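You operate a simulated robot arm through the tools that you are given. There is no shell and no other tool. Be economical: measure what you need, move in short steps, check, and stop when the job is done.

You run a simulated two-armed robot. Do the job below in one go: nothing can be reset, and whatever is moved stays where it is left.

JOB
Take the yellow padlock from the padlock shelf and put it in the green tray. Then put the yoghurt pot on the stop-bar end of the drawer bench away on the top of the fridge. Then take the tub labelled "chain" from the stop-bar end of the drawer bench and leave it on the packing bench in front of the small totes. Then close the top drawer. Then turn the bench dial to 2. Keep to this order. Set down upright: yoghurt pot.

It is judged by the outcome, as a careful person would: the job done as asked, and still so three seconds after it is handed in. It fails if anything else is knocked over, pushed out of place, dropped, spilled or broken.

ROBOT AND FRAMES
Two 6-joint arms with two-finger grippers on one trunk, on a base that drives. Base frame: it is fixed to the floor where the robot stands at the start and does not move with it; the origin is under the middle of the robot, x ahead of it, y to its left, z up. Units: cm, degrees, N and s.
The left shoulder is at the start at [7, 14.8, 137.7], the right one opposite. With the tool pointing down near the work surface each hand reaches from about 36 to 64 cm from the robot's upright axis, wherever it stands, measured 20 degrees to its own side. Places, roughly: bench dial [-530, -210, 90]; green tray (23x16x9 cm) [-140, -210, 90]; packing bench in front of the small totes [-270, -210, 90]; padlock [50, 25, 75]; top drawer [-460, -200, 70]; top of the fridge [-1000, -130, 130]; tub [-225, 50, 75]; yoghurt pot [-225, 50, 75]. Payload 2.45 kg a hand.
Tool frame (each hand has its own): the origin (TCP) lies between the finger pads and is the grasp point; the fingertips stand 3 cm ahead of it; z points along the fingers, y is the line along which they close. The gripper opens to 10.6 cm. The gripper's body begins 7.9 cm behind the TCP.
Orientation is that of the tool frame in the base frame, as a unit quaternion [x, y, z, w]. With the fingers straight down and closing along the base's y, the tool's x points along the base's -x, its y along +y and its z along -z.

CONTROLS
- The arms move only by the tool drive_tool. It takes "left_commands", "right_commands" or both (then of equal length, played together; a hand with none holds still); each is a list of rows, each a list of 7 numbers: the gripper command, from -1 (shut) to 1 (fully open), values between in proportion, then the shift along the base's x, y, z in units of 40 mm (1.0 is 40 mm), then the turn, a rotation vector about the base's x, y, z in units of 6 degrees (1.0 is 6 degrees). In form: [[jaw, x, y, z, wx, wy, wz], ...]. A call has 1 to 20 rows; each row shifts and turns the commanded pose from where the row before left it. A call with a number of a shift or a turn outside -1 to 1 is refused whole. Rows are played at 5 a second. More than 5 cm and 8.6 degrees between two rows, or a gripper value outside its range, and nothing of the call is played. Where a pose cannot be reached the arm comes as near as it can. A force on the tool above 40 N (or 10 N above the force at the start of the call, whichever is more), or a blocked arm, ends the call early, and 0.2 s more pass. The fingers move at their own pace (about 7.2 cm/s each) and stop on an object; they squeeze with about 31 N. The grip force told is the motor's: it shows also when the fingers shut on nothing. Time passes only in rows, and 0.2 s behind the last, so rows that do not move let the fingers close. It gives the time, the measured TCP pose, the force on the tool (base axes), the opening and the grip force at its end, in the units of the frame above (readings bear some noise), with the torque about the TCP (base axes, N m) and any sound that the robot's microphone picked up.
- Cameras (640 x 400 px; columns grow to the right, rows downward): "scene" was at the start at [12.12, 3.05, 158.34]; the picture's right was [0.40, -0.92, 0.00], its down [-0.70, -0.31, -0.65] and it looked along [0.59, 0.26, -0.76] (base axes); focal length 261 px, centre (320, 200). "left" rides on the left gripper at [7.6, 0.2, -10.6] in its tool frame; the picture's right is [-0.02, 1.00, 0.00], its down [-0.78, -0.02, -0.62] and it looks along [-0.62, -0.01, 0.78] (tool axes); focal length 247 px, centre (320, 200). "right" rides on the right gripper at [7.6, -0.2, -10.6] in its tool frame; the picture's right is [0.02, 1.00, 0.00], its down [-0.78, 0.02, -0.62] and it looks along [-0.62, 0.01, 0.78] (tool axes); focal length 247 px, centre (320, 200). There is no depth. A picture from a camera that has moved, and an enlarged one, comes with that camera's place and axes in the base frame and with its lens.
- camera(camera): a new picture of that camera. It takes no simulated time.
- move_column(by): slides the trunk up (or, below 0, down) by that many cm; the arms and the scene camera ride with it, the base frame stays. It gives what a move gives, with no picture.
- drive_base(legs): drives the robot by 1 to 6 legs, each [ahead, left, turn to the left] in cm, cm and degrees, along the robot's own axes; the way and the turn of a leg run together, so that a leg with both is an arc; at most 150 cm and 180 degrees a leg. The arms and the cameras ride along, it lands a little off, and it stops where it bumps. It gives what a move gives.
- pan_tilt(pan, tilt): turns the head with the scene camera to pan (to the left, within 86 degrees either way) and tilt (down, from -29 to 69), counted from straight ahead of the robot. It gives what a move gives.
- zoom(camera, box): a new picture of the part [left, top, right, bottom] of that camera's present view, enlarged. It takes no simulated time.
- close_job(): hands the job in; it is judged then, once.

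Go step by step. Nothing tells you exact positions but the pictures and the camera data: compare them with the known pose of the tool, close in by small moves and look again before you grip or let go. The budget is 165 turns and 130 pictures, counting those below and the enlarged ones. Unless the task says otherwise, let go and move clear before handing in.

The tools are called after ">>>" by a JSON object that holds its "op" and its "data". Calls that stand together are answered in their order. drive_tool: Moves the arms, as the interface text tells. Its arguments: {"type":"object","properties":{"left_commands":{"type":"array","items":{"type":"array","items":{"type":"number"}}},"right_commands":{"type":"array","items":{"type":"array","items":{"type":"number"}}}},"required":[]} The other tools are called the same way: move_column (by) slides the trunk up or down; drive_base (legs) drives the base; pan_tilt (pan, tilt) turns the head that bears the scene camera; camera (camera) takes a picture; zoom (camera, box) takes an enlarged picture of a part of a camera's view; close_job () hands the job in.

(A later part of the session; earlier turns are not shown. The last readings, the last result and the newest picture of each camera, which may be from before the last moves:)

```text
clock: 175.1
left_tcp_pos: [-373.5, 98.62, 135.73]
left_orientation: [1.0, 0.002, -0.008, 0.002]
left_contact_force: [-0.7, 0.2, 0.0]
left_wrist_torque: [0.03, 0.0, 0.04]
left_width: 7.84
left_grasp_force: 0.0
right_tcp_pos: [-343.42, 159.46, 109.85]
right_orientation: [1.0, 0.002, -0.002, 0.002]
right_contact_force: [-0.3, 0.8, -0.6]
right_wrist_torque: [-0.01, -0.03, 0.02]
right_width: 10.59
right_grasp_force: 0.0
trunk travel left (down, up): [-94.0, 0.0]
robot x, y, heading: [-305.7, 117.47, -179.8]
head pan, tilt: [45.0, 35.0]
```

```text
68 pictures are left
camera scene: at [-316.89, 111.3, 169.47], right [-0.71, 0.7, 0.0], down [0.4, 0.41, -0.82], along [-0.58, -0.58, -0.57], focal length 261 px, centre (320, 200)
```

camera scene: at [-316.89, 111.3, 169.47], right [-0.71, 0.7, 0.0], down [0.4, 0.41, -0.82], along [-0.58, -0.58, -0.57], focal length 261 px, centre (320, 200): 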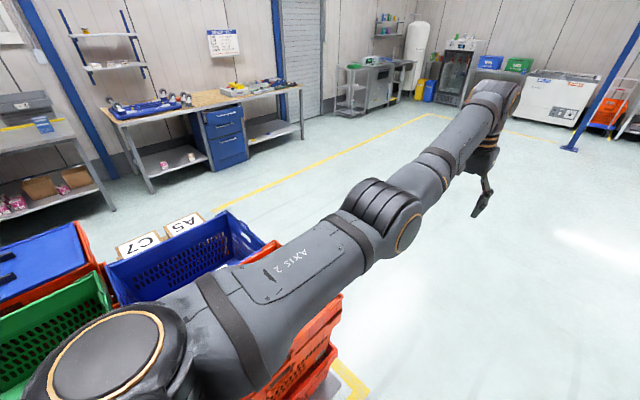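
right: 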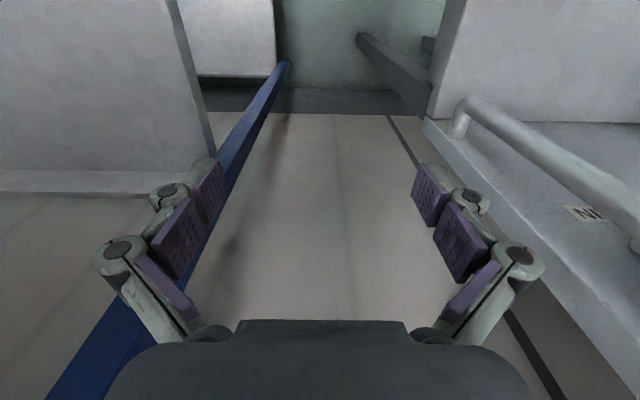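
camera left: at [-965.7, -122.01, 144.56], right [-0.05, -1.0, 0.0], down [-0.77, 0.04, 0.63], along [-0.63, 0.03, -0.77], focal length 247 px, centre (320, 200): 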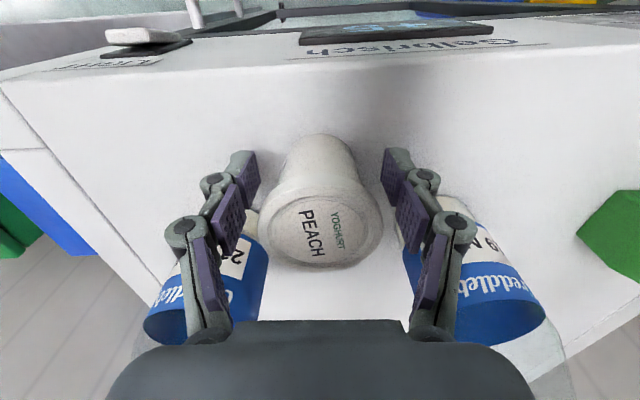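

>>> {"op": "drive_base", "data": {"legs": [[-150, 4, 0], [0, 46, 0]]}}

>>> {"op": "pan_tilt", "data": {"pan": 8, "tilt": 52}}

>>> {"op": "camera", "data": {"camera": "scene"}}

>>> {"op": "zoom", "data": {"camera": "scene", "box": [220, 160, 380, 320]}}

```text
refused: leg 1 is longer than a leg can be; nothing moved
```

```text
clock: 176.1
left_tcp_pos: [-373.55, 98.71, 135.71]
left_orientation: [1.0, 0.002, -0.009, 0.002]
left_contact_force: [0.9, -0.5, 0.3]
left_wrist_torque: [0.02, -0.01, 0.01]
left_width: 7.85
left_grasp_force: 0.0
right_tcp_pos: [-343.51, 159.55, 109.89]
right_orientation: [1.0, 0.002, -0.002, 0.0]
right_contact_force: [-0.2, 0.5, -0.2]
right_wrist_torque: [-0.03, -0.01, 0.01]
right_width: 10.63
right_grasp_force: 0.1
trunk travel left (down, up): [-94.0, 0.0]
robot x, y, heading: [-305.89, 117.42, -179.7]
head pan, tilt: [8.0, 52.0]
```

```text
67 pictures are left
camera scene: at [-318.13, 116.44, 167.04], right [-0.14, 0.99, 0.0], down [0.78, 0.11, -0.62], along [-0.61, -0.09, -0.79], focal length 261 px, centre (320, 200)
```

scene: 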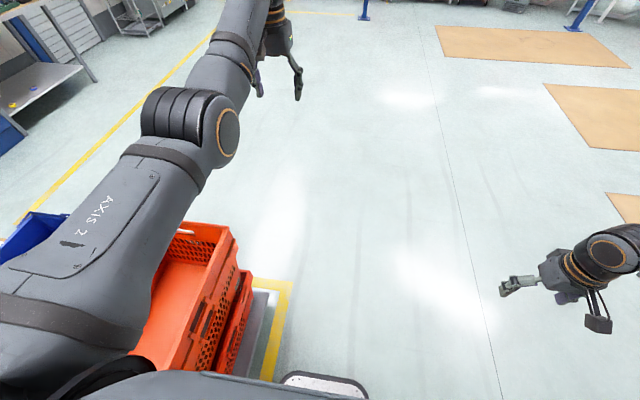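

```text
2.50 times, centred on (300, 240) of scene
camera zoom: at [-318.13, 116.44, 167.04], right [-0.14, 0.99, 0.0], down [0.78, 0.11, -0.62], along [-0.61, -0.09, -0.79], focal length 652 px, centre (370, 100)
```

zoom: 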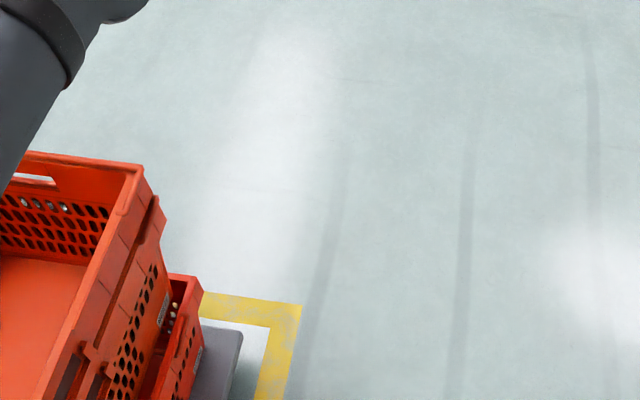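

>>> {"op": "drive_base", "data": {"legs": [[-149, 0, 0], [-4, 48, 0]]}}

>>> {"op": "camera", "data": {"camera": "scene"}}

>>> {"op": "zoom", "data": {"camera": "scene", "box": [220, 140, 380, 300]}}

```text
clock: 186.0
left_tcp_pos: [-218.66, 52.28, 135.73]
left_orientation: [1.0, 0.009, -0.008, 0.002]
left_contact_force: [-0.4, -0.9, 0.1]
left_wrist_torque: [-0.02, 0.0, -0.02]
left_width: 7.83
left_grasp_force: 0.1
right_tcp_pos: [-189.12, 113.5, 109.69]
right_orientation: [1.0, 0.007, -0.002, 0.002]
right_contact_force: [-0.2, -0.9, -0.2]
right_wrist_torque: [0.0, 0.0, -0.03]
right_width: 10.59
right_grasp_force: 0.0
trunk travel left (down, up): [-94.0, 0.0]
robot x, y, heading: [-151.0, 71.9, -179.3]
head pan, tilt: [8.0, 52.0]
```

```text
65 pictures are left
camera scene: at [-163.53, 70.84, 167.03], right [-0.15, 0.99, 0.0], down [0.78, 0.12, -0.62], along [-0.61, -0.1, -0.79], focal length 261 px, centre (320, 200)
```

scene: 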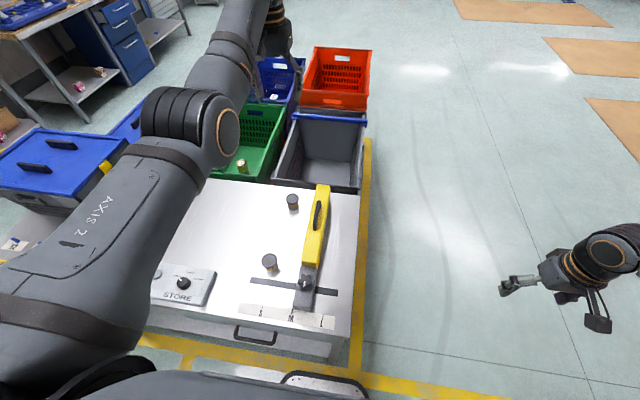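

```text
2.50 times, centred on (300, 220) of scene
camera zoom: at [-163.53, 70.84, 167.03], right [-0.15, 0.99, 0.0], down [0.78, 0.12, -0.62], along [-0.61, -0.1, -0.79], focal length 652 px, centre (370, 150)
```

zoom: 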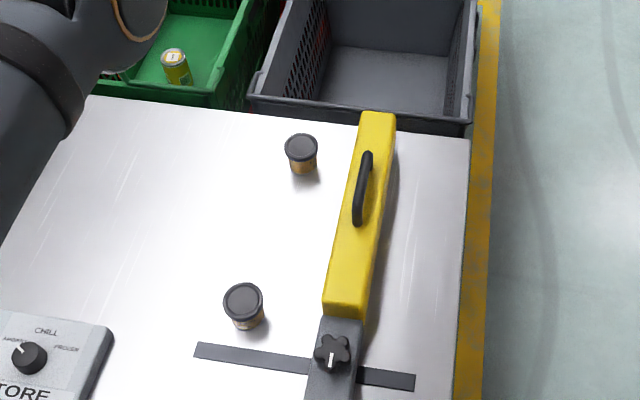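

The labels are on the sides. I'll back off, lower the trunk and zoom in to read them.

>>> {"op": "drive_base", "data": {"legs": [[-50, 0, -0.7]]}}

>>> {"op": "move_column", "data": {"by": -45}}

>>> {"op": "pan_tilt", "data": {"pan": 12, "tilt": 25}}

>>> {"op": "camera", "data": {"camera": "scene"}}

```text
clock: 189.0
left_tcp_pos: [-168.17, 53.61, 135.54]
left_orientation: [1.0, 0.0, -0.008, 0.002]
left_contact_force: [-0.2, 1.0, -0.3]
left_wrist_torque: [0.0, 0.0, -0.02]
left_width: 7.84
left_grasp_force: 0.1
right_tcp_pos: [-137.79, 114.36, 109.71]
right_orientation: [1.0, 0.001, -0.001, 0.001]
right_contact_force: [-0.1, 0.0, 0.2]
right_wrist_torque: [0.04, -0.03, 0.02]
right_width: 10.6
right_grasp_force: 0.0
trunk travel left (down, up): [-94.0, 0.0]
robot x, y, heading: [-100.12, 72.49, -179.8]
head pan, tilt: [8.0, 52.0]
```

```text
refused: -45 is not a number from -40 to 40
```

```text
clock: 189.9
left_tcp_pos: [-167.82, 53.47, 135.69]
left_orientation: [1.0, -0.001, -0.009, 0.001]
left_contact_force: [-0.2, 0.0, -0.1]
left_wrist_torque: [-0.02, 0.0, 0.0]
left_width: 7.82
left_grasp_force: 0.1
right_tcp_pos: [-137.5, 114.41, 109.89]
right_orientation: [1.0, 0.001, -0.003, 0.0]
right_contact_force: [0.1, -0.5, -0.3]
right_wrist_torque: [-0.02, -0.01, -0.02]
right_width: 10.62
right_grasp_force: 0.0
trunk travel left (down, up): [-94.0, 0.0]
robot x, y, heading: [-100.22, 72.26, -180.0]
head pan, tilt: [12.0, 25.0]
```

```text
63 pictures are left
camera scene: at [-113.96, 70.34, 171.05], right [-0.21, 0.98, 0.0], down [0.41, 0.09, -0.91], along [-0.89, -0.19, -0.42], focal length 261 px, centre (320, 200)
```

scene: 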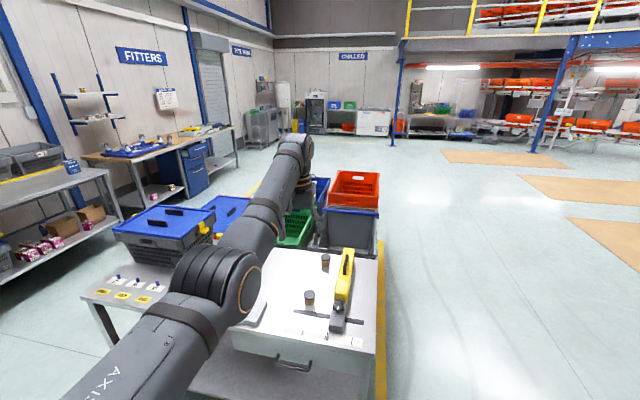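

>>> {"op": "move_column", "data": {"by": -40}}

>>> {"op": "camera", "data": {"camera": "scene"}}

```text
clock: 193.7
left_tcp_pos: [-167.86, 53.73, 95.75]
left_orientation: [1.0, 0.001, -0.009, 0.002]
left_contact_force: [-0.1, 0.3, -0.2]
left_wrist_torque: [-0.01, 0.01, -0.02]
left_width: 7.84
left_grasp_force: 0.1
right_tcp_pos: [-137.49, 114.4, 69.92]
right_orientation: [1.0, 0.001, -0.002, 0.0]
right_contact_force: [0.5, -0.5, -0.2]
right_wrist_torque: [-0.01, -0.04, -0.02]
right_width: 10.59
right_grasp_force: 0.0
trunk travel left (down, up): [-54.0, 40.0]
robot x, y, heading: [-100.29, 72.31, -180.0]
head pan, tilt: [12.0, 25.0]
```

```text
62 pictures are left
camera scene: at [-114.04, 70.33, 131.05], right [-0.21, 0.98, 0.0], down [0.41, 0.09, -0.91], along [-0.89, -0.19, -0.42], focal length 261 px, centre (320, 200)
```

scene: 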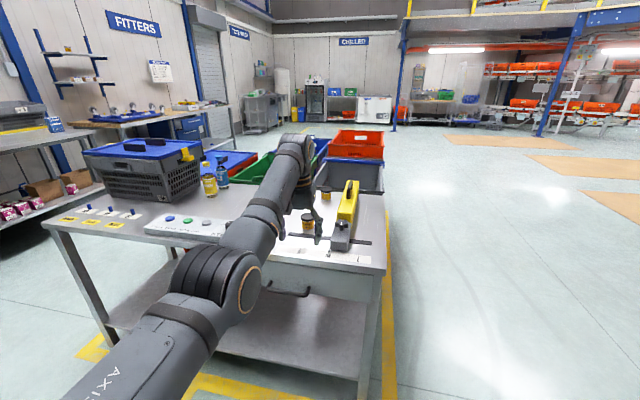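

>>> {"op": "zoom", "data": {"camera": "scene", "box": [290, 175, 350, 245]}}

```text
5.71 times, centred on (320, 210) of scene
camera zoom: at [-114.04, 70.33, 131.05], right [-0.21, 0.98, 0.0], down [0.41, 0.09, -0.91], along [-0.89, -0.19, -0.42], focal length 1491 px, centre (320, 143)
```

zoom: 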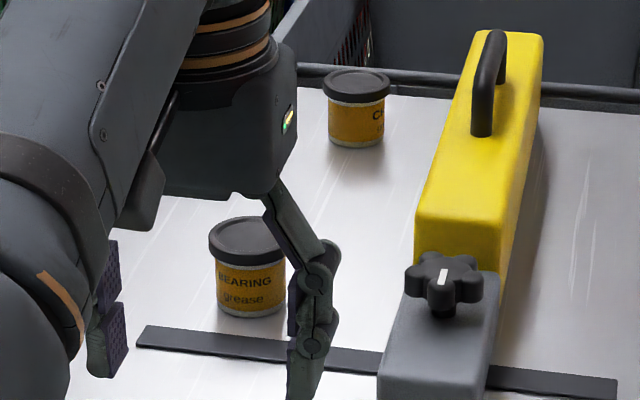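

The far tub is the "CHAIN" one at about (−228, 49.5); the near one is bearing grease. A lowered trunk lets the arm reach farther, so I'll approach to x≈−156 with the hands a bit raised.

>>> {"op": "move_column", "data": {"by": 8}}

>>> {"op": "drive_base", "data": {"legs": [[0, 8, 0], [54, 0, 0]]}}

>>> {"op": "camera", "data": {"camera": "left"}}

>>> {"op": "pan_tilt", "data": {"pan": 10, "tilt": 35}}

>>> {"op": "camera", "data": {"camera": "scene"}}

```text
clock: 194.9
left_tcp_pos: [-167.94, 53.56, 103.63]
left_orientation: [1.0, -0.001, -0.008, 0.002]
left_contact_force: [-0.2, -0.2, -0.4]
left_wrist_torque: [0.0, -0.02, 0.01]
left_width: 7.86
left_grasp_force: 0.0
right_tcp_pos: [-137.61, 114.32, 77.75]
right_orientation: [1.0, 0.001, -0.002, 0.0]
right_contact_force: [0.3, 0.2, -0.7]
right_wrist_torque: [0.01, -0.02, -0.01]
right_width: 10.59
right_grasp_force: 0.1
trunk travel left (down, up): [-62.0, 32.0]
robot x, y, heading: [-99.88, 72.59, -179.9]
head pan, tilt: [12.0, 25.0]
```

```text
clock: 198.7
left_tcp_pos: [-222.7, 47.47, 103.78]
left_orientation: [1.0, -0.009, -0.009, 0.002]
left_contact_force: [0.3, 1.3, -0.1]
left_wrist_torque: [-0.04, 0.0, 0.0]
left_width: 7.84
left_grasp_force: 0.1
right_tcp_pos: [-191.05, 107.68, 77.78]
right_orientation: [1.0, -0.01, -0.002, 0.001]
right_contact_force: [1.1, 0.9, 0.0]
right_wrist_torque: [0.0, 0.0, 0.01]
right_width: 10.56
right_grasp_force: 0.0
trunk travel left (down, up): [-62.0, 32.0]
robot x, y, heading: [-154.03, 64.83, 179.1]
head pan, tilt: [12.0, 25.0]
```

```text
60 pictures are left
camera left: at [-214.74, 47.23, 114.17], right [-0.04, -1.0, 0.0], down [-0.77, 0.03, 0.63], along [-0.63, 0.02, -0.77], focal length 247 px, centre (320, 200)
```

left: 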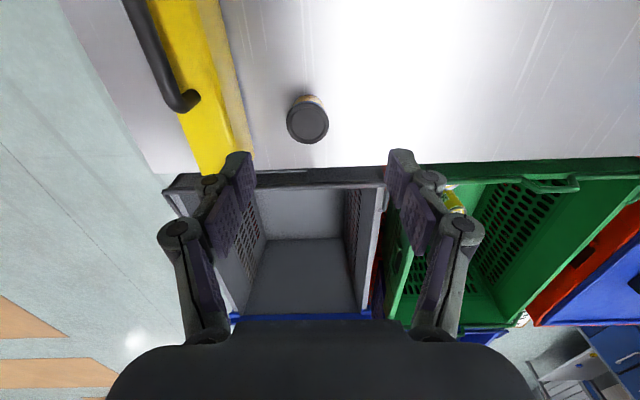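

```text
clock: 199.4
left_tcp_pos: [-222.63, 47.37, 103.73]
left_orientation: [1.0, -0.01, -0.009, 0.003]
left_contact_force: [-1.1, 0.2, 0.5]
left_wrist_torque: [0.0, -0.01, 0.01]
left_width: 7.84
left_grasp_force: 0.0
right_tcp_pos: [-191.18, 107.6, 77.8]
right_orientation: [1.0, -0.01, -0.002, 0.0]
right_contact_force: [0.1, 0.3, -1.6]
right_wrist_torque: [0.01, 0.03, 0.0]
right_width: 10.59
right_grasp_force: 0.1
trunk travel left (down, up): [-62.0, 32.0]
robot x, y, heading: [-154.09, 64.97, 178.9]
head pan, tilt: [10.0, 35.0]
```

```text
59 pictures are left
camera scene: at [-168.1, 63.51, 137.47], right [-0.16, 0.99, 0.0], down [0.57, 0.09, -0.82], along [-0.81, -0.13, -0.57], focal length 261 px, centre (320, 200)
```

scene: 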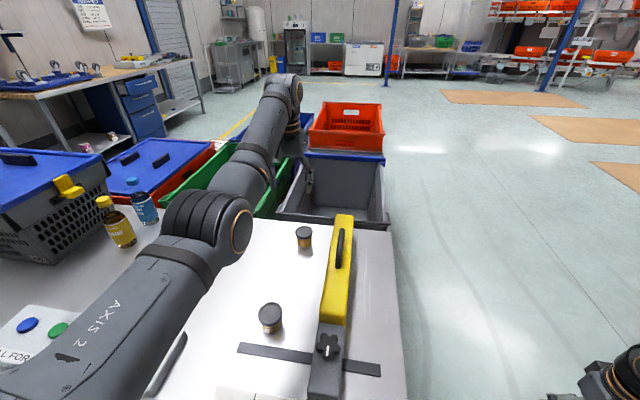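

Lid triangulated at (−226.9, 49.1, 83.7). Align in xy, then lower with the trunk.

>>> {"op": "drive_tool", "data": {"left_commands": [[0.48, -0.5, 0.22, 0, 0, 0, 0], [0.48, -0.55, 0.22, 0, 0, 0, 0], [0.48, 0, 0, 0, 0, 0, 0]]}}

>>> {"op": "move_column", "data": {"by": -12}}

>>> {"op": "camera", "data": {"camera": "left"}}

```text
clock: 200.2
left_tcp_pos: [-223.18, 48.09, 103.48]
left_orientation: [1.0, -0.011, -0.009, 0.002]
left_contact_force: [-1.1, 1.1, 0.2]
left_wrist_torque: [-0.01, -0.01, 0.0]
left_width: 7.84
left_grasp_force: 0.1
left hand out of reach, approached as far as the arm can: row 1, 2
right_tcp_pos: [-191.17, 107.67, 77.68]
right_orientation: [1.0, -0.009, -0.001, 0.001]
right_contact_force: [0.3, 0.2, -0.1]
right_wrist_torque: [-0.02, -0.05, -0.02]
right_width: 10.59
right_grasp_force: 0.1
trunk travel left (down, up): [-62.0, 32.0]
robot x, y, heading: [-154.73, 64.65, 179.1]
head pan, tilt: [10.0, 35.0]
```

```text
clock: 201.7
left_tcp_pos: [-223.34, 48.08, 91.63]
left_orientation: [1.0, -0.01, -0.009, 0.002]
left_contact_force: [0.6, 0.2, 0.8]
left_wrist_torque: [-0.01, -0.01, 0.01]
left_width: 7.83
left_grasp_force: 0.1
right_tcp_pos: [-191.18, 107.6, 65.73]
right_orientation: [1.0, -0.01, -0.003, 0.001]
right_contact_force: [0.3, -0.6, -0.5]
right_wrist_torque: [-0.01, -0.02, -0.01]
right_width: 10.6
right_grasp_force: 0.1
trunk travel left (down, up): [-50.0, 44.0]
robot x, y, heading: [-154.27, 65.13, 178.8]
head pan, tilt: [10.0, 35.0]
```

```text
58 pictures are left
camera left: at [-215.42, 47.95, 102.04], right [-0.04, -1.0, 0.0], down [-0.77, 0.03, 0.63], along [-0.63, 0.02, -0.77], focal length 247 px, centre (320, 200)
```

left: 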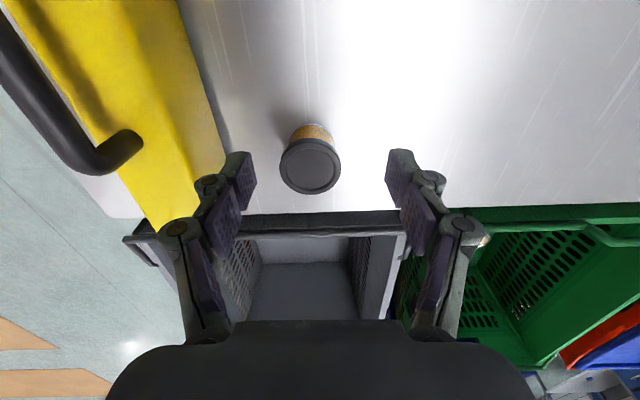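

The arm is at its outer limit in this posture; raising the trunk and lowering the arm gains reach.

>>> {"op": "move_column", "data": {"by": 12}}

>>> {"op": "drive_tool", "data": {"left_commands": [[0.48, 0, 0, -0.6, 0, 0, 0], [0.48, 0, 0, -0.6, 0, 0, 0], [0.48, 0, 0, -0.6, 0, 0, 0], [0.48, 0, 0, -0.6, 0, 0, 0], [0.48, -0.45, 0.12, -0.3, 0, 0, 0], [0.48, -0.45, 0.12, -0.3, 0, 0, 0], [0.48, 0, 0, 0, 0, 0, 0]]}}

>>> {"op": "camera", "data": {"camera": "left"}}

```text
clock: 203.2
left_tcp_pos: [-223.33, 48.18, 103.52]
left_orientation: [1.0, -0.01, -0.009, 0.001]
left_contact_force: [0.0, 0.0, -0.4]
left_wrist_torque: [0.03, 0.01, 0.01]
left_width: 7.84
left_grasp_force: 0.0
right_tcp_pos: [-191.08, 107.59, 77.81]
right_orientation: [1.0, -0.009, -0.002, 0.001]
right_contact_force: [0.1, 1.1, -0.1]
right_wrist_torque: [0.02, 0.02, -0.02]
right_width: 10.58
right_grasp_force: 0.0
trunk travel left (down, up): [-62.0, 32.0]
robot x, y, heading: [-154.12, 65.05, 179.2]
head pan, tilt: [10.0, 35.0]
```

```text
clock: 204.8
left_tcp_pos: [-223.92, 48.76, 91.71]
left_orientation: [1.0, -0.01, -0.009, 0.002]
left_contact_force: [0.5, 0.7, 0.4]
left_wrist_torque: [0.02, 0.01, -0.01]
left_width: 7.84
left_grasp_force: 0.0
left hand out of reach, approached as far as the arm can: row 5, 6
right_tcp_pos: [-191.03, 107.62, 77.66]
right_orientation: [1.0, -0.01, -0.002, 0.001]
right_contact_force: [0.7, -0.2, 0.3]
right_wrist_torque: [-0.02, 0.02, 0.01]
right_width: 10.62
right_grasp_force: 0.0
trunk travel left (down, up): [-62.0, 32.0]
robot x, y, heading: [-154.19, 64.61, 179.0]
head pan, tilt: [10.0, 35.0]
```

```text
57 pictures are left
camera left: at [-216.09, 48.5, 102.12], right [-0.04, -1.0, 0.0], down [-0.77, 0.03, 0.63], along [-0.63, 0.02, -0.77], focal length 247 px, centre (320, 200)
```

left: 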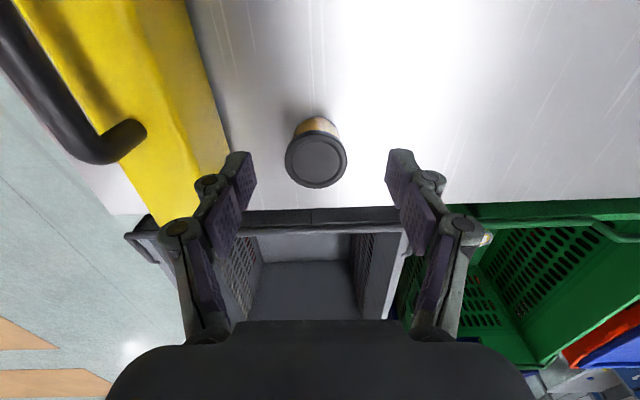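

3 cm short. Rather than crowd the base into the bench, I'll tilt the tool 9° forward, which gives the missing reach.

>>> {"op": "drive_tool", "data": {"left_commands": [[0.48, 0, 0, 0, 0, 0.8, 0], [0.48, 0, 0, 0, 0, 0.8, 0], [0.48, -0.35, 0.05, 0, 0, 0, 0], [0.48, -0.35, 0.05, 0, 0, 0, 0], [0.48, 0, 0, 0, 0, 0, 0]]}}

>>> {"op": "camera", "data": {"camera": "left"}}

```text
clock: 206.0
left_tcp_pos: [-226.8, 49.15, 91.66]
left_orientation: [0.996, -0.01, -0.092, 0.002]
left_contact_force: [-0.8, -1.3, 0.8]
left_wrist_torque: [0.0, 0.01, -0.03]
left_width: 7.86
left_grasp_force: 0.0
right_tcp_pos: [-191.02, 107.6, 77.83]
right_orientation: [1.0, -0.009, -0.002, 0.001]
right_contact_force: [0.8, 0.4, -0.5]
right_wrist_torque: [-0.02, -0.01, 0.01]
right_width: 10.59
right_grasp_force: 0.1
trunk travel left (down, up): [-62.0, 32.0]
robot x, y, heading: [-154.42, 64.75, 178.9]
head pan, tilt: [10.0, 35.0]
```

```text
56 pictures are left
camera left: at [-217.23, 48.92, 100.7], right [-0.04, -1.0, 0.01], down [-0.66, 0.03, 0.75], along [-0.75, 0.02, -0.66], focal length 247 px, centre (320, 200)
```

left: 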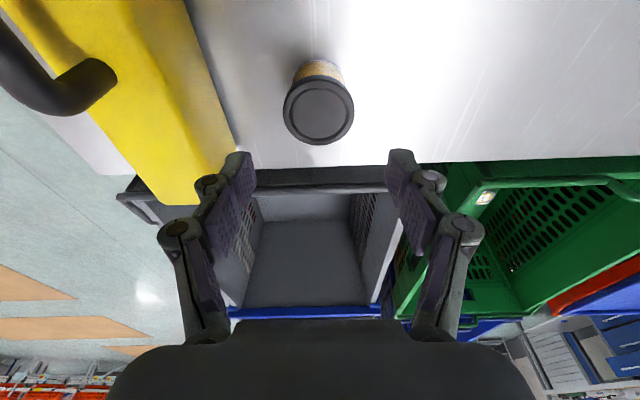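

Aligned above the tub. Lower with the trunk in two steps, checking.

>>> {"op": "move_column", "data": {"by": -7}}

>>> {"op": "camera", "data": {"camera": "left"}}

```text
clock: 207.1
left_tcp_pos: [-226.71, 49.2, 84.71]
left_orientation: [0.996, -0.008, -0.092, 0.003]
left_contact_force: [0.0, 0.2, -0.1]
left_wrist_torque: [0.0, -0.02, -0.02]
left_width: 7.83
left_grasp_force: 0.0
right_tcp_pos: [-191.1, 107.58, 70.7]
right_orientation: [1.0, -0.01, -0.003, 0.001]
right_contact_force: [0.2, 0.2, 0.1]
right_wrist_torque: [0.02, 0.01, 0.02]
right_width: 10.58
right_grasp_force: 0.2
trunk travel left (down, up): [-55.0, 39.0]
robot x, y, heading: [-154.83, 64.86, 178.9]
head pan, tilt: [10.0, 35.0]
```

```text
55 pictures are left
camera left: at [-217.22, 48.92, 93.71], right [-0.04, -1.0, 0.01], down [-0.66, 0.03, 0.75], along [-0.75, 0.02, -0.66], focal length 247 px, centre (320, 200)
```

left: 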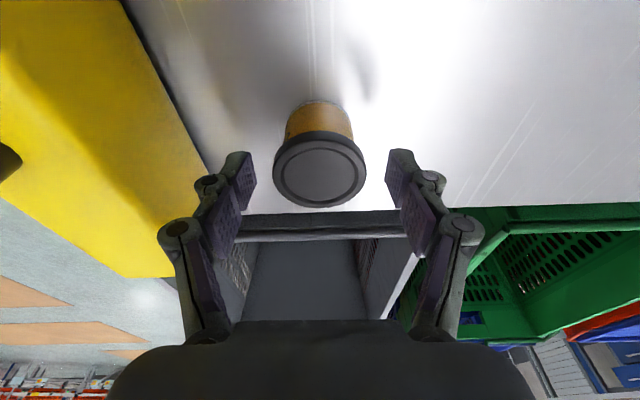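

>>> {"op": "move_column", "data": {"by": -2.8}}

>>> {"op": "drive_tool", "data": {"left_commands": [[0.2, 0, 0, 0, 0, 0, 0], [0, 0, 0, 0, 0, 0, 0], [-1, 0, 0, 0, 0, 0, 0], [-1, 0, 0, 0, 0, 0, 0], [-1, 0, 0, 0, 0, 0, 0]]}}

>>> {"op": "camera", "data": {"camera": "left"}}

```text
clock: 207.8
left_tcp_pos: [-226.78, 49.16, 81.81]
left_orientation: [0.996, -0.01, -0.093, 0.003]
left_contact_force: [0.4, 0.8, 0.3]
left_wrist_torque: [0.04, 0.0, 0.01]
left_width: 7.84
left_grasp_force: 0.1
right_tcp_pos: [-191.08, 107.62, 67.99]
right_orientation: [1.0, -0.009, -0.002, 0.0]
right_contact_force: [-0.4, 1.6, 0.6]
right_wrist_torque: [0.04, 0.0, -0.02]
right_width: 10.58
right_grasp_force: 0.1
trunk travel left (down, up): [-52.2, 41.8]
robot x, y, heading: [-154.36, 64.51, 178.8]
head pan, tilt: [10.0, 35.0]
```

```text
clock: 209.0
left_tcp_pos: [-226.77, 49.1, 81.8]
left_orientation: [0.996, -0.009, -0.092, 0.003]
left_contact_force: [-0.2, 0.4, -0.3]
left_wrist_torque: [0.05, -0.04, 0.0]
left_width: 5.52
left_grasp_force: 30.9
right_tcp_pos: [-191.05, 107.64, 68.03]
right_orientation: [1.0, -0.011, -0.002, 0.001]
right_contact_force: [-0.5, -0.4, 0.7]
right_wrist_torque: [-0.02, -0.01, 0.02]
right_width: 10.6
right_grasp_force: 0.0
trunk travel left (down, up): [-52.2, 41.8]
robot x, y, heading: [-154.37, 64.9, 179.1]
head pan, tilt: [10.0, 35.0]
```

```text
54 pictures are left
camera left: at [-217.23, 48.93, 90.89], right [-0.04, -1.0, 0.01], down [-0.66, 0.03, 0.75], along [-0.75, 0.02, -0.66], focal length 247 px, centre (320, 200)
```

left: 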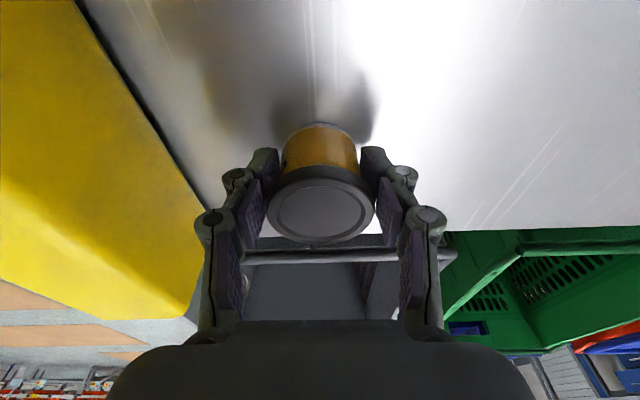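

Tub gripped. Raise the trunk, back off, and head for the packing bench.

>>> {"op": "move_column", "data": {"by": 39}}

>>> {"op": "drive_base", "data": {"legs": [[-50, 0, 1], [0, 150, 0], [0, 30, 0], [0, 0, 90]]}}

>>> {"op": "pan_tilt", "data": {"pan": -40, "tilt": 35}}

>>> {"op": "camera", "data": {"camera": "scene"}}

>>> {"op": "camera", "data": {"camera": "left"}}

```text
clock: 212.8
left_tcp_pos: [-226.66, 49.21, 120.77]
left_orientation: [0.996, -0.009, -0.091, 0.003]
left_contact_force: [0.0, 0.2, -0.6]
left_wrist_torque: [0.01, -0.02, -0.02]
left_width: 5.54
left_grasp_force: 31.0
right_tcp_pos: [-191.07, 107.5, 106.97]
right_orientation: [1.0, -0.009, -0.002, 0.001]
right_contact_force: [0.5, 0.1, 0.4]
right_wrist_torque: [0.03, 0.02, 0.01]
right_width: 10.61
right_grasp_force: 0.1
trunk travel left (down, up): [-91.2, 2.8]
robot x, y, heading: [-154.18, 64.87, 179.1]
head pan, tilt: [10.0, 35.0]
```

```text
clock: 228.3
left_tcp_pos: [-85.51, -188.14, 120.94]
left_orientation: [0.696, 0.712, -0.062, 0.069]
left_contact_force: [-0.6, 0.4, -0.5]
left_wrist_torque: [0.0, 0.05, 0.03]
left_width: 5.49
left_grasp_force: 31.2
right_tcp_pos: [-145.47, -154.79, 106.95]
right_orientation: [0.7, 0.714, 0.0, 0.002]
right_contact_force: [1.3, 0.5, -0.5]
right_wrist_torque: [-0.03, 0.02, 0.0]
right_width: 10.6
right_grasp_force: 0.0
trunk travel left (down, up): [-91.2, 2.8]
robot x, y, heading: [-103.99, -116.46, -88.8]
head pan, tilt: [10.0, 35.0]
```

```text
clock: 229.4
left_tcp_pos: [-85.58, -188.12, 120.85]
left_orientation: [0.696, 0.712, -0.062, 0.068]
left_contact_force: [-0.1, -0.2, -1.6]
left_wrist_torque: [0.01, 0.01, 0.0]
left_width: 5.51
left_grasp_force: 30.7
right_tcp_pos: [-145.39, -154.78, 106.95]
right_orientation: [0.7, 0.714, -0.001, 0.002]
right_contact_force: [-0.4, -0.7, -0.3]
right_wrist_torque: [-0.05, -0.02, 0.01]
right_width: 10.59
right_grasp_force: 0.0
trunk travel left (down, up): [-91.2, 2.8]
robot x, y, heading: [-104.37, -116.34, -88.7]
head pan, tilt: [-40.0, 35.0]
```

```text
53 pictures are left
camera scene: at [-109.54, -128.35, 166.67], right [-0.78, 0.62, 0.0], down [0.36, 0.45, -0.82], along [-0.51, -0.64, -0.57], focal length 261 px, centre (320, 200)
```

scene: 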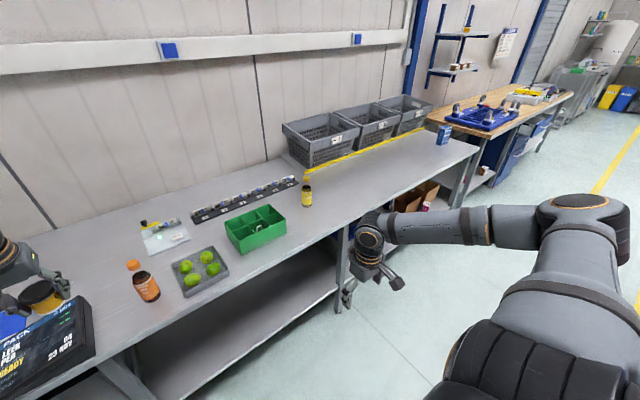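

```text
52 pictures are left
camera left: at [-85.58, -178.57, 129.87], right [1.0, 0.0, 0.01], down [-0.01, -0.66, 0.75], along [0.01, -0.75, -0.66], focal length 247 px, centre (320, 200)
```

left: 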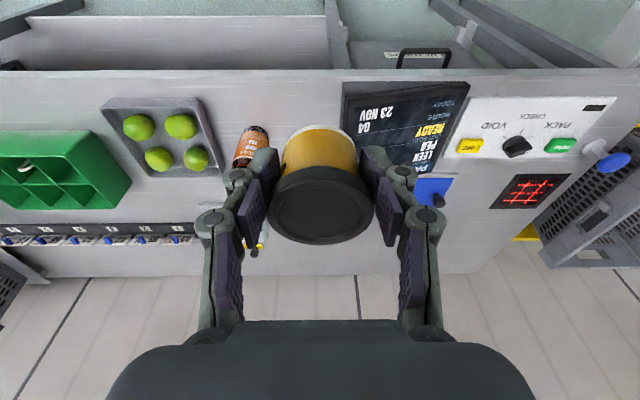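

The strip in front of the small totes is clear. Strafe right along the bench to about x −282.

>>> {"op": "drive_base", "data": {"legs": [[0, -145, -1.3], [0, -32, 0]]}}

>>> {"op": "pan_tilt", "data": {"pan": 5, "tilt": 45}}

>>> {"op": "camera", "data": {"camera": "scene"}}

>>> {"op": "camera", "data": {"camera": "left"}}

```text
clock: 238.3
left_tcp_pos: [-261.59, -190.68, 120.86]
left_orientation: [0.703, 0.706, -0.063, 0.068]
left_contact_force: [0.7, 0.3, -0.6]
left_wrist_torque: [-0.02, 0.04, -0.01]
left_width: 5.51
left_grasp_force: 30.6
right_tcp_pos: [-320.88, -156.22, 107.1]
right_orientation: [0.706, 0.708, -0.001, 0.002]
right_contact_force: [0.3, 0.2, 0.4]
right_wrist_torque: [0.0, 0.03, 0.0]
right_width: 10.57
right_grasp_force: 0.2
trunk travel left (down, up): [-91.2, 2.8]
robot x, y, heading: [-278.83, -118.79, -89.8]
head pan, tilt: [-40.0, 35.0]
```

```text
clock: 239.4
left_tcp_pos: [-261.77, -190.63, 120.88]
left_orientation: [0.703, 0.705, -0.063, 0.068]
left_contact_force: [0.0, 0.3, -1.4]
left_wrist_torque: [0.04, 0.0, -0.01]
left_width: 5.53
left_grasp_force: 30.9
right_tcp_pos: [-320.98, -156.19, 106.9]
right_orientation: [0.705, 0.709, -0.001, 0.001]
right_contact_force: [-0.4, 0.4, -0.6]
right_wrist_torque: [-0.02, 0.01, 0.02]
right_width: 10.58
right_grasp_force: 0.0
trunk travel left (down, up): [-91.2, 2.8]
robot x, y, heading: [-278.94, -118.5, -90.0]
head pan, tilt: [5.0, 45.0]
```

```text
51 pictures are left
camera scene: at [-278.33, -131.78, 165.19], right [-1.0, -0.09, 0.0], down [-0.06, 0.7, -0.71], along [0.06, -0.7, -0.71], focal length 261 px, centre (320, 200)
```

scene: 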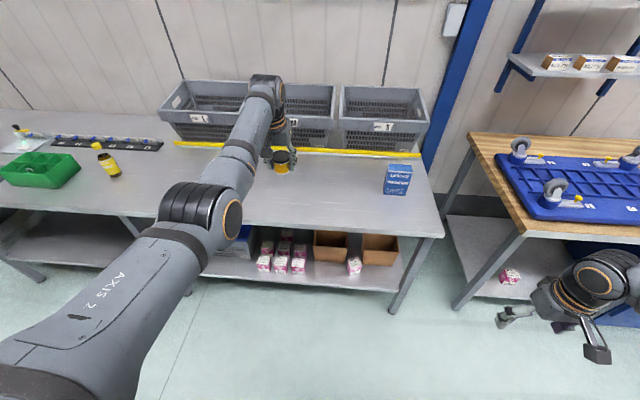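

```text
50 pictures are left
camera left: at [-261.62, -181.09, 129.86], right [1.0, -0.02, 0.01], down [-0.02, -0.66, 0.75], along [-0.01, -0.75, -0.66], focal length 247 px, centre (320, 200)
```

left: 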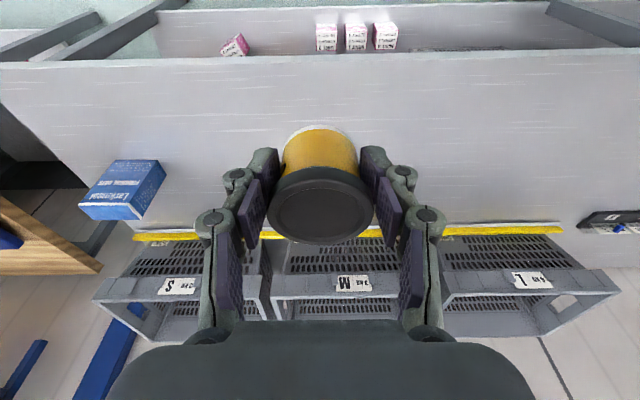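

The spot in front of the middle tote is free. I'll straighten the tool upright while drawing the hand in, then drive forward.

>>> {"op": "drive_tool", "data": {"left_commands": [[-1, 0, 0.7, -0.4, 0.32, 0, 0], [-1, 0, 0.7, -0.4, 0.32, 0, 0], [-1, 0, 0.7, -0.4, 0.32, 0, 0], [-1, 0, 0.7, -0.4, 0.32, 0, 0], [-1, 0, 0.7, -0.4, 0.32, 0, 0], [-1, 0, 0, 0, 0, 0, 0]]}}

>>> {"op": "drive_base", "data": {"legs": [[37, 0, 0]]}}

>>> {"op": "camera", "data": {"camera": "left"}}

```text
clock: 240.8
left_tcp_pos: [-261.86, -176.82, 112.44]
left_orientation: [0.706, 0.708, -0.004, 0.009]
left_contact_force: [0.7, 0.4, -1.1]
left_wrist_torque: [0.02, -0.02, 0.01]
left_width: 5.54
left_grasp_force: 30.7
right_tcp_pos: [-321.1, -156.28, 106.99]
right_orientation: [0.706, 0.708, 0.0, 0.002]
right_contact_force: [-0.5, -0.2, 0.8]
right_wrist_torque: [0.01, 0.02, 0.0]
right_width: 10.6
right_grasp_force: 0.1
trunk travel left (down, up): [-91.2, 2.8]
robot x, y, heading: [-279.24, -119.0, -89.8]
head pan, tilt: [5.0, 45.0]
```

```text
clock: 243.2
left_tcp_pos: [-261.88, -213.48, 112.72]
left_orientation: [0.706, 0.708, -0.004, 0.01]
left_contact_force: [0.0, -0.2, -0.9]
left_wrist_torque: [0.02, -0.01, 0.02]
left_width: 5.49
left_grasp_force: 31.2
right_tcp_pos: [-320.92, -192.75, 107.12]
right_orientation: [0.707, 0.707, -0.001, 0.003]
right_contact_force: [-0.8, 0.0, -0.4]
right_wrist_torque: [-0.01, -0.01, 0.03]
right_width: 10.6
right_grasp_force: 0.0
trunk travel left (down, up): [-91.2, 2.8]
robot x, y, heading: [-278.85, -155.37, -89.7]
head pan, tilt: [5.0, 45.0]
```

```text
49 pictures are left
camera left: at [-261.74, -205.57, 123.08], right [1.0, -0.02, 0.01], down [-0.02, -0.77, 0.64], along [-0.01, -0.64, -0.77], focal length 247 px, centre (320, 200)
```

left: 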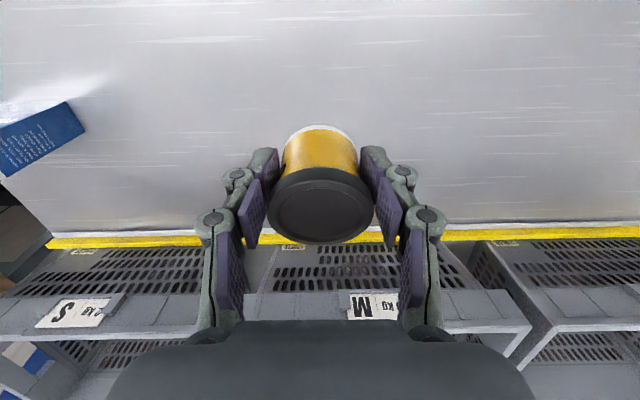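

The tub was gripped with the tool tilted, so I'll restore that 9.6° tilt (making the tub upright), and lower to just above the bench.

>>> {"op": "drive_tool", "data": {"left_commands": [[-1, 0, 0, -0.5, -0.8, 0, 0], [-1, 0, 0, -0.5, -0.8, 0, 0], [-1, 0, 0, -0.9, 0, 0, 0], [-1, 0, 0, -0.9, 0, 0, 0], [-1, 0, 0, -0.9, 0, 0, 0], [-1, 0, 0, -0.9, 0, 0, 0], [-1, 0, 0, 0, 0, 0, 0]]}}

>>> {"op": "camera", "data": {"camera": "scene"}}

>>> {"op": "camera", "data": {"camera": "left"}}

```text
clock: 244.8
left_tcp_pos: [-261.92, -213.62, 93.95]
left_orientation: [0.703, 0.705, -0.063, 0.067]
left_contact_force: [-0.8, 0.0, -0.8]
left_wrist_torque: [0.02, 0.01, 0.0]
left_width: 5.53
left_grasp_force: 31.6
right_tcp_pos: [-321.01, -193.04, 106.95]
right_orientation: [0.707, 0.707, 0.0, 0.003]
right_contact_force: [0.6, 0.8, 0.6]
right_wrist_torque: [0.0, 0.03, -0.01]
right_width: 10.58
right_grasp_force: 0.0
trunk travel left (down, up): [-91.2, 2.8]
robot x, y, heading: [-278.9, -155.54, -89.9]
head pan, tilt: [5.0, 45.0]
```

```text
48 pictures are left
camera scene: at [-278.27, -168.6, 165.18], right [-1.0, -0.09, 0.0], down [-0.06, 0.7, -0.71], along [0.06, -0.7, -0.71], focal length 261 px, centre (320, 200)
```

scene: 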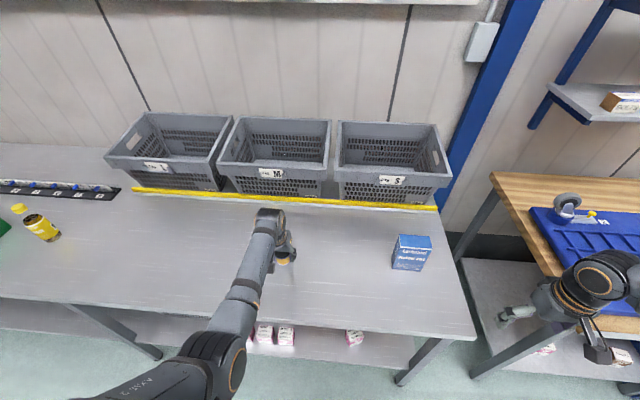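

```text
47 pictures are left
camera left: at [-261.85, -204.16, 103.01], right [1.0, -0.02, 0.01], down [-0.02, -0.66, 0.75], along [-0.01, -0.75, -0.66], focal length 247 px, centre (320, 200)
```

left: 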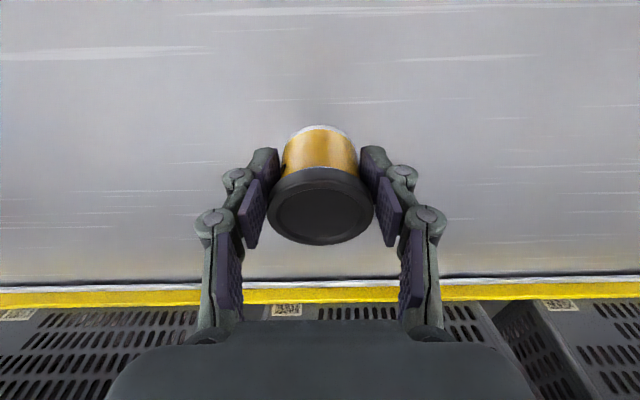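

Lower in small steps, watching force.

>>> {"op": "drive_tool", "data": {"left_commands": [[-1, 0, 0, -0.2, 0, 0, 0], [-1, 0, 0, -0.2, 0, 0, 0], [-1, 0, 0, -0.2, 0, 0, 0], [-1, 0, 0, 0, 0, 0, 0]]}}

>>> {"op": "zoom", "data": {"camera": "scene", "box": [220, 200, 340, 300]}}

```text
clock: 245.8
left_tcp_pos: [-261.91, -213.77, 91.74]
left_orientation: [0.704, 0.704, -0.063, 0.069]
left_contact_force: [0.5, 1.3, -1.9]
left_wrist_torque: [0.01, -0.01, -0.02]
left_width: 5.51
left_grasp_force: 30.9
right_tcp_pos: [-321.02, -193.0, 107.02]
right_orientation: [0.707, 0.708, -0.001, 0.002]
right_contact_force: [1.0, -0.2, -0.1]
right_wrist_torque: [0.02, 0.01, 0.0]
right_width: 10.6
right_grasp_force: 0.1
trunk travel left (down, up): [-91.2, 2.8]
robot x, y, heading: [-278.67, -155.43, -89.7]
head pan, tilt: [5.0, 45.0]
```

```text
4.00 times, centred on (280, 250) of scene
camera zoom: at [-278.27, -168.6, 165.18], right [-1.0, -0.09, 0.0], down [-0.06, 0.7, -0.71], along [0.06, -0.7, -0.71], focal length 1044 px, centre (480, 0)
```

zoom: 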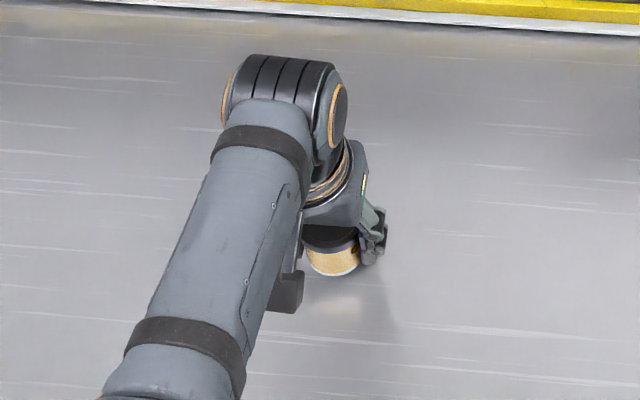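

>>> {"op": "drive_tool", "data": {"left_commands": [[-1, 0, 0, -0.15, 0, 0, 0], [-1, 0, 0, -0.12, 0, 0, 0], [-1, 0, 0, -0.1, 0, 0, 0], [-1, 0, 0, -0.08, 0, 0, 0], [-1, 0, 0, 0, 0, 0, 0]]}}

>>> {"op": "zoom", "data": {"camera": "scene", "box": [250, 230, 330, 300]}}

```text
clock: 247.0
left_tcp_pos: [-261.98, -213.6, 89.95]
left_orientation: [0.703, 0.705, -0.062, 0.068]
left_contact_force: [-0.2, 0.5, 0.2]
left_wrist_torque: [0.01, 0.04, 0.03]
left_width: 5.51
left_grasp_force: 31.6
right_tcp_pos: [-321.05, -192.92, 107.09]
right_orientation: [0.707, 0.708, 0.0, 0.002]
right_contact_force: [0.6, 0.1, 0.0]
right_wrist_torque: [0.01, 0.05, -0.01]
right_width: 10.63
right_grasp_force: 0.1
trunk travel left (down, up): [-91.2, 2.8]
robot x, y, heading: [-279.07, -155.38, -89.9]
head pan, tilt: [5.0, 45.0]
```

```text
5.71 times, centred on (290, 265) of scene
camera zoom: at [-278.28, -168.56, 165.19], right [-1.0, -0.09, 0.0], down [-0.06, 0.7, -0.71], along [0.06, -0.7, -0.71], focal length 1491 px, centre (491, -171)
```

zoom: 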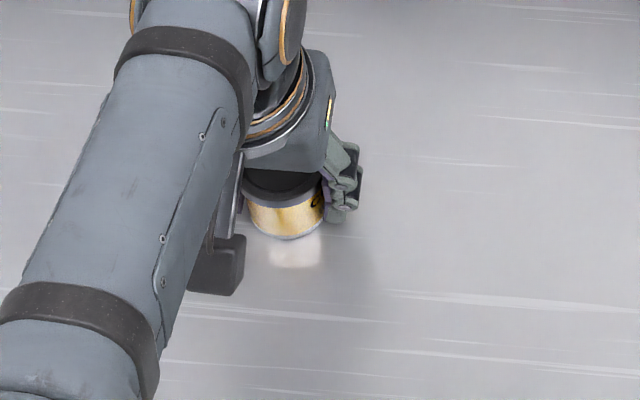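

Close to the surface; a few more small steps until contact.

>>> {"op": "drive_tool", "data": {"left_commands": [[-1, 0, 0, -0.08, 0, 0, 0], [-1, 0, 0, -0.07, 0, 0, 0], [-1, 0, 0, -0.07, 0, 0, 0], [-1, 0, 0, 0, 0, 0, 0]]}}

```text
clock: 248.0
left_tcp_pos: [-261.9, -213.63, 89.19]
left_orientation: [0.703, 0.704, -0.065, 0.071]
left_contact_force: [0.8, -5.6, 24.0]
left_wrist_torque: [-0.24, -0.05, -0.09]
left_width: 5.5
left_grasp_force: 31.1
right_tcp_pos: [-321.22, -192.75, 107.13]
right_orientation: [0.706, 0.708, -0.001, 0.004]
right_contact_force: [0.3, 0.8, 0.6]
right_wrist_torque: [0.02, -0.01, -0.04]
right_width: 10.63
right_grasp_force: 0.2
trunk travel left (down, up): [-91.2, 2.8]
robot x, y, heading: [-278.96, -155.13, -90.0]
head pan, tilt: [5.0, 45.0]
```

Contact. Release and lift along the tilted tool axis.

>>> {"op": "drive_tool", "data": {"left_commands": [[-1, 0, 0, 0.05, 0, 0, 0], [0.3, 0, 0, 0, 0, 0, 0], [0.6, 0, 0, 0, 0, 0, 0], [0.6, 0, 0, 0, 0, 0, 0], [0.6, 0, 0.08, 0.4, 0, 0, 0], [0.6, 0, 0.16, 0.8, 0, 0, 0], [0.6, 0, 0.16, 0.8, 0, 0, 0], [0.6, 0, 0.16, 0.8, 0, 0, 0], [0.6, 0, 0.16, 0.8, 0, 0, 0], [0.6, 0, 0.16, 0.8, 0, 0, 0]]}}

>>> {"op": "camera", "data": {"camera": "left"}}

```text
clock: 250.2
left_tcp_pos: [-261.98, -210.05, 106.9]
left_orientation: [0.704, 0.705, -0.062, 0.068]
left_contact_force: [0.0, -0.8, -0.3]
left_wrist_torque: [0.01, -0.01, 0.01]
left_width: 8.49
left_grasp_force: 0.0
right_tcp_pos: [-321.01, -192.98, 107.01]
right_orientation: [0.706, 0.708, -0.001, 0.004]
right_contact_force: [0.3, 0.7, -0.6]
right_wrist_torque: [-0.02, 0.01, 0.03]
right_width: 10.61
right_grasp_force: 0.1
trunk travel left (down, up): [-91.2, 2.8]
robot x, y, heading: [-278.91, -155.68, -90.1]
head pan, tilt: [5.0, 45.0]
```

```text
44 pictures are left
camera left: at [-261.76, -200.58, 115.98], right [1.0, -0.02, 0.01], down [-0.02, -0.66, 0.75], along [-0.01, -0.75, -0.66], focal length 247 px, centre (320, 200)
```

left: 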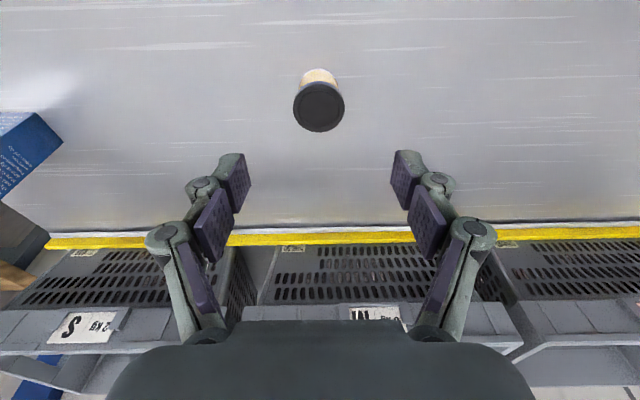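

The tub stands in front of the middle tote. Next, the drawer: back off and strafe along to the fitters' bench.

>>> {"op": "drive_base", "data": {"legs": [[-45, 0, 0], [0, -150, 0]]}}

>>> {"op": "pan_tilt", "data": {"pan": -15, "tilt": 35}}

>>> {"op": "camera", "data": {"camera": "scene"}}

```text
clock: 259.9
left_tcp_pos: [-411.29, -167.09, 106.79]
left_orientation: [0.7, 0.708, -0.063, 0.069]
left_contact_force: [-0.4, 0.5, 0.3]
left_wrist_torque: [0.03, -0.03, 0.01]
left_width: 8.49
left_grasp_force: 0.2
right_tcp_pos: [-470.38, -150.21, 106.96]
right_orientation: [0.703, 0.711, -0.001, 0.002]
right_contact_force: [-0.6, 0.7, 0.1]
right_wrist_torque: [-0.01, -0.01, -0.02]
right_width: 10.62
right_grasp_force: 0.1
trunk travel left (down, up): [-91.2, 2.8]
robot x, y, heading: [-429.03, -112.22, -89.1]
head pan, tilt: [5.0, 45.0]
```

```text
clock: 260.7
left_tcp_pos: [-411.32, -167.02, 106.92]
left_orientation: [0.7, 0.708, -0.063, 0.068]
left_contact_force: [0.5, 0.1, 0.3]
left_wrist_torque: [0.02, 0.01, -0.03]
left_width: 8.51
left_grasp_force: 0.1
right_tcp_pos: [-470.52, -150.37, 106.9]
right_orientation: [0.702, 0.712, 0.0, 0.003]
right_contact_force: [-0.7, -0.7, -0.2]
right_wrist_torque: [0.01, -0.03, 0.01]
right_width: 10.61
right_grasp_force: 0.0
trunk travel left (down, up): [-91.2, 2.8]
robot x, y, heading: [-429.15, -112.62, -89.1]
head pan, tilt: [-15.0, 35.0]
```

```text
43 pictures are left
camera scene: at [-431.1, -125.96, 166.67], right [-0.97, 0.25, 0.0], down [0.14, 0.56, -0.82], along [-0.2, -0.79, -0.57], focal length 261 px, centre (320, 200)
```

scene: 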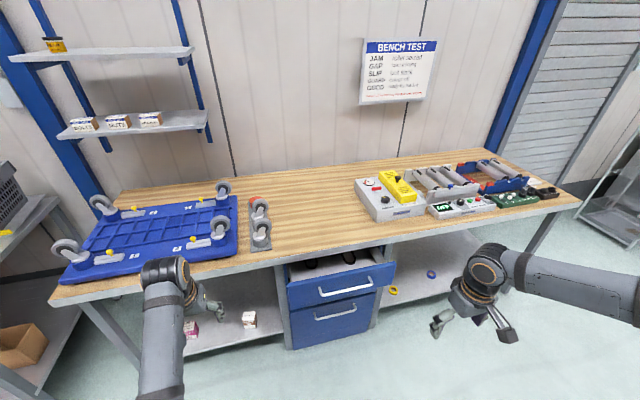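

>>> {"op": "zoom", "data": {"camera": "scene", "box": [260, 220, 420, 350]}}

>>> {"op": "zoom", "data": {"camera": "scene", "box": [340, 140, 580, 260]}}

```text
3.08 times, centred on (340, 285) of scene
camera zoom: at [-431.1, -125.96, 166.67], right [-0.97, 0.25, 0.0], down [0.14, 0.56, -0.82], along [-0.2, -0.79, -0.57], focal length 803 px, centre (258, -62)
```

zoom: 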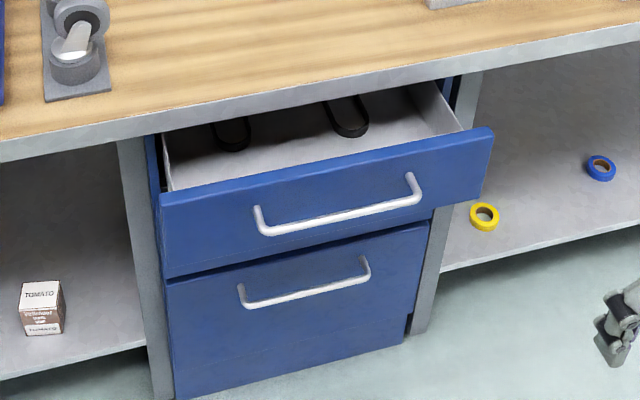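

```text
2.67 times, centred on (460, 200) of scene
camera zoom: at [-431.1, -125.96, 166.67], right [-0.97, 0.25, 0.0], down [0.14, 0.56, -0.82], along [-0.2, -0.79, -0.57], focal length 696 px, centre (-53, 200)
```

zoom: 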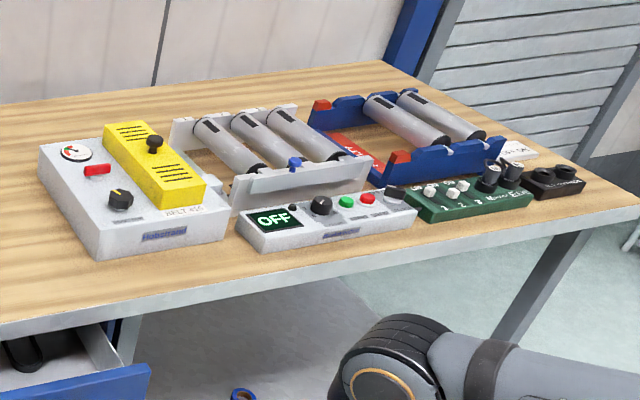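

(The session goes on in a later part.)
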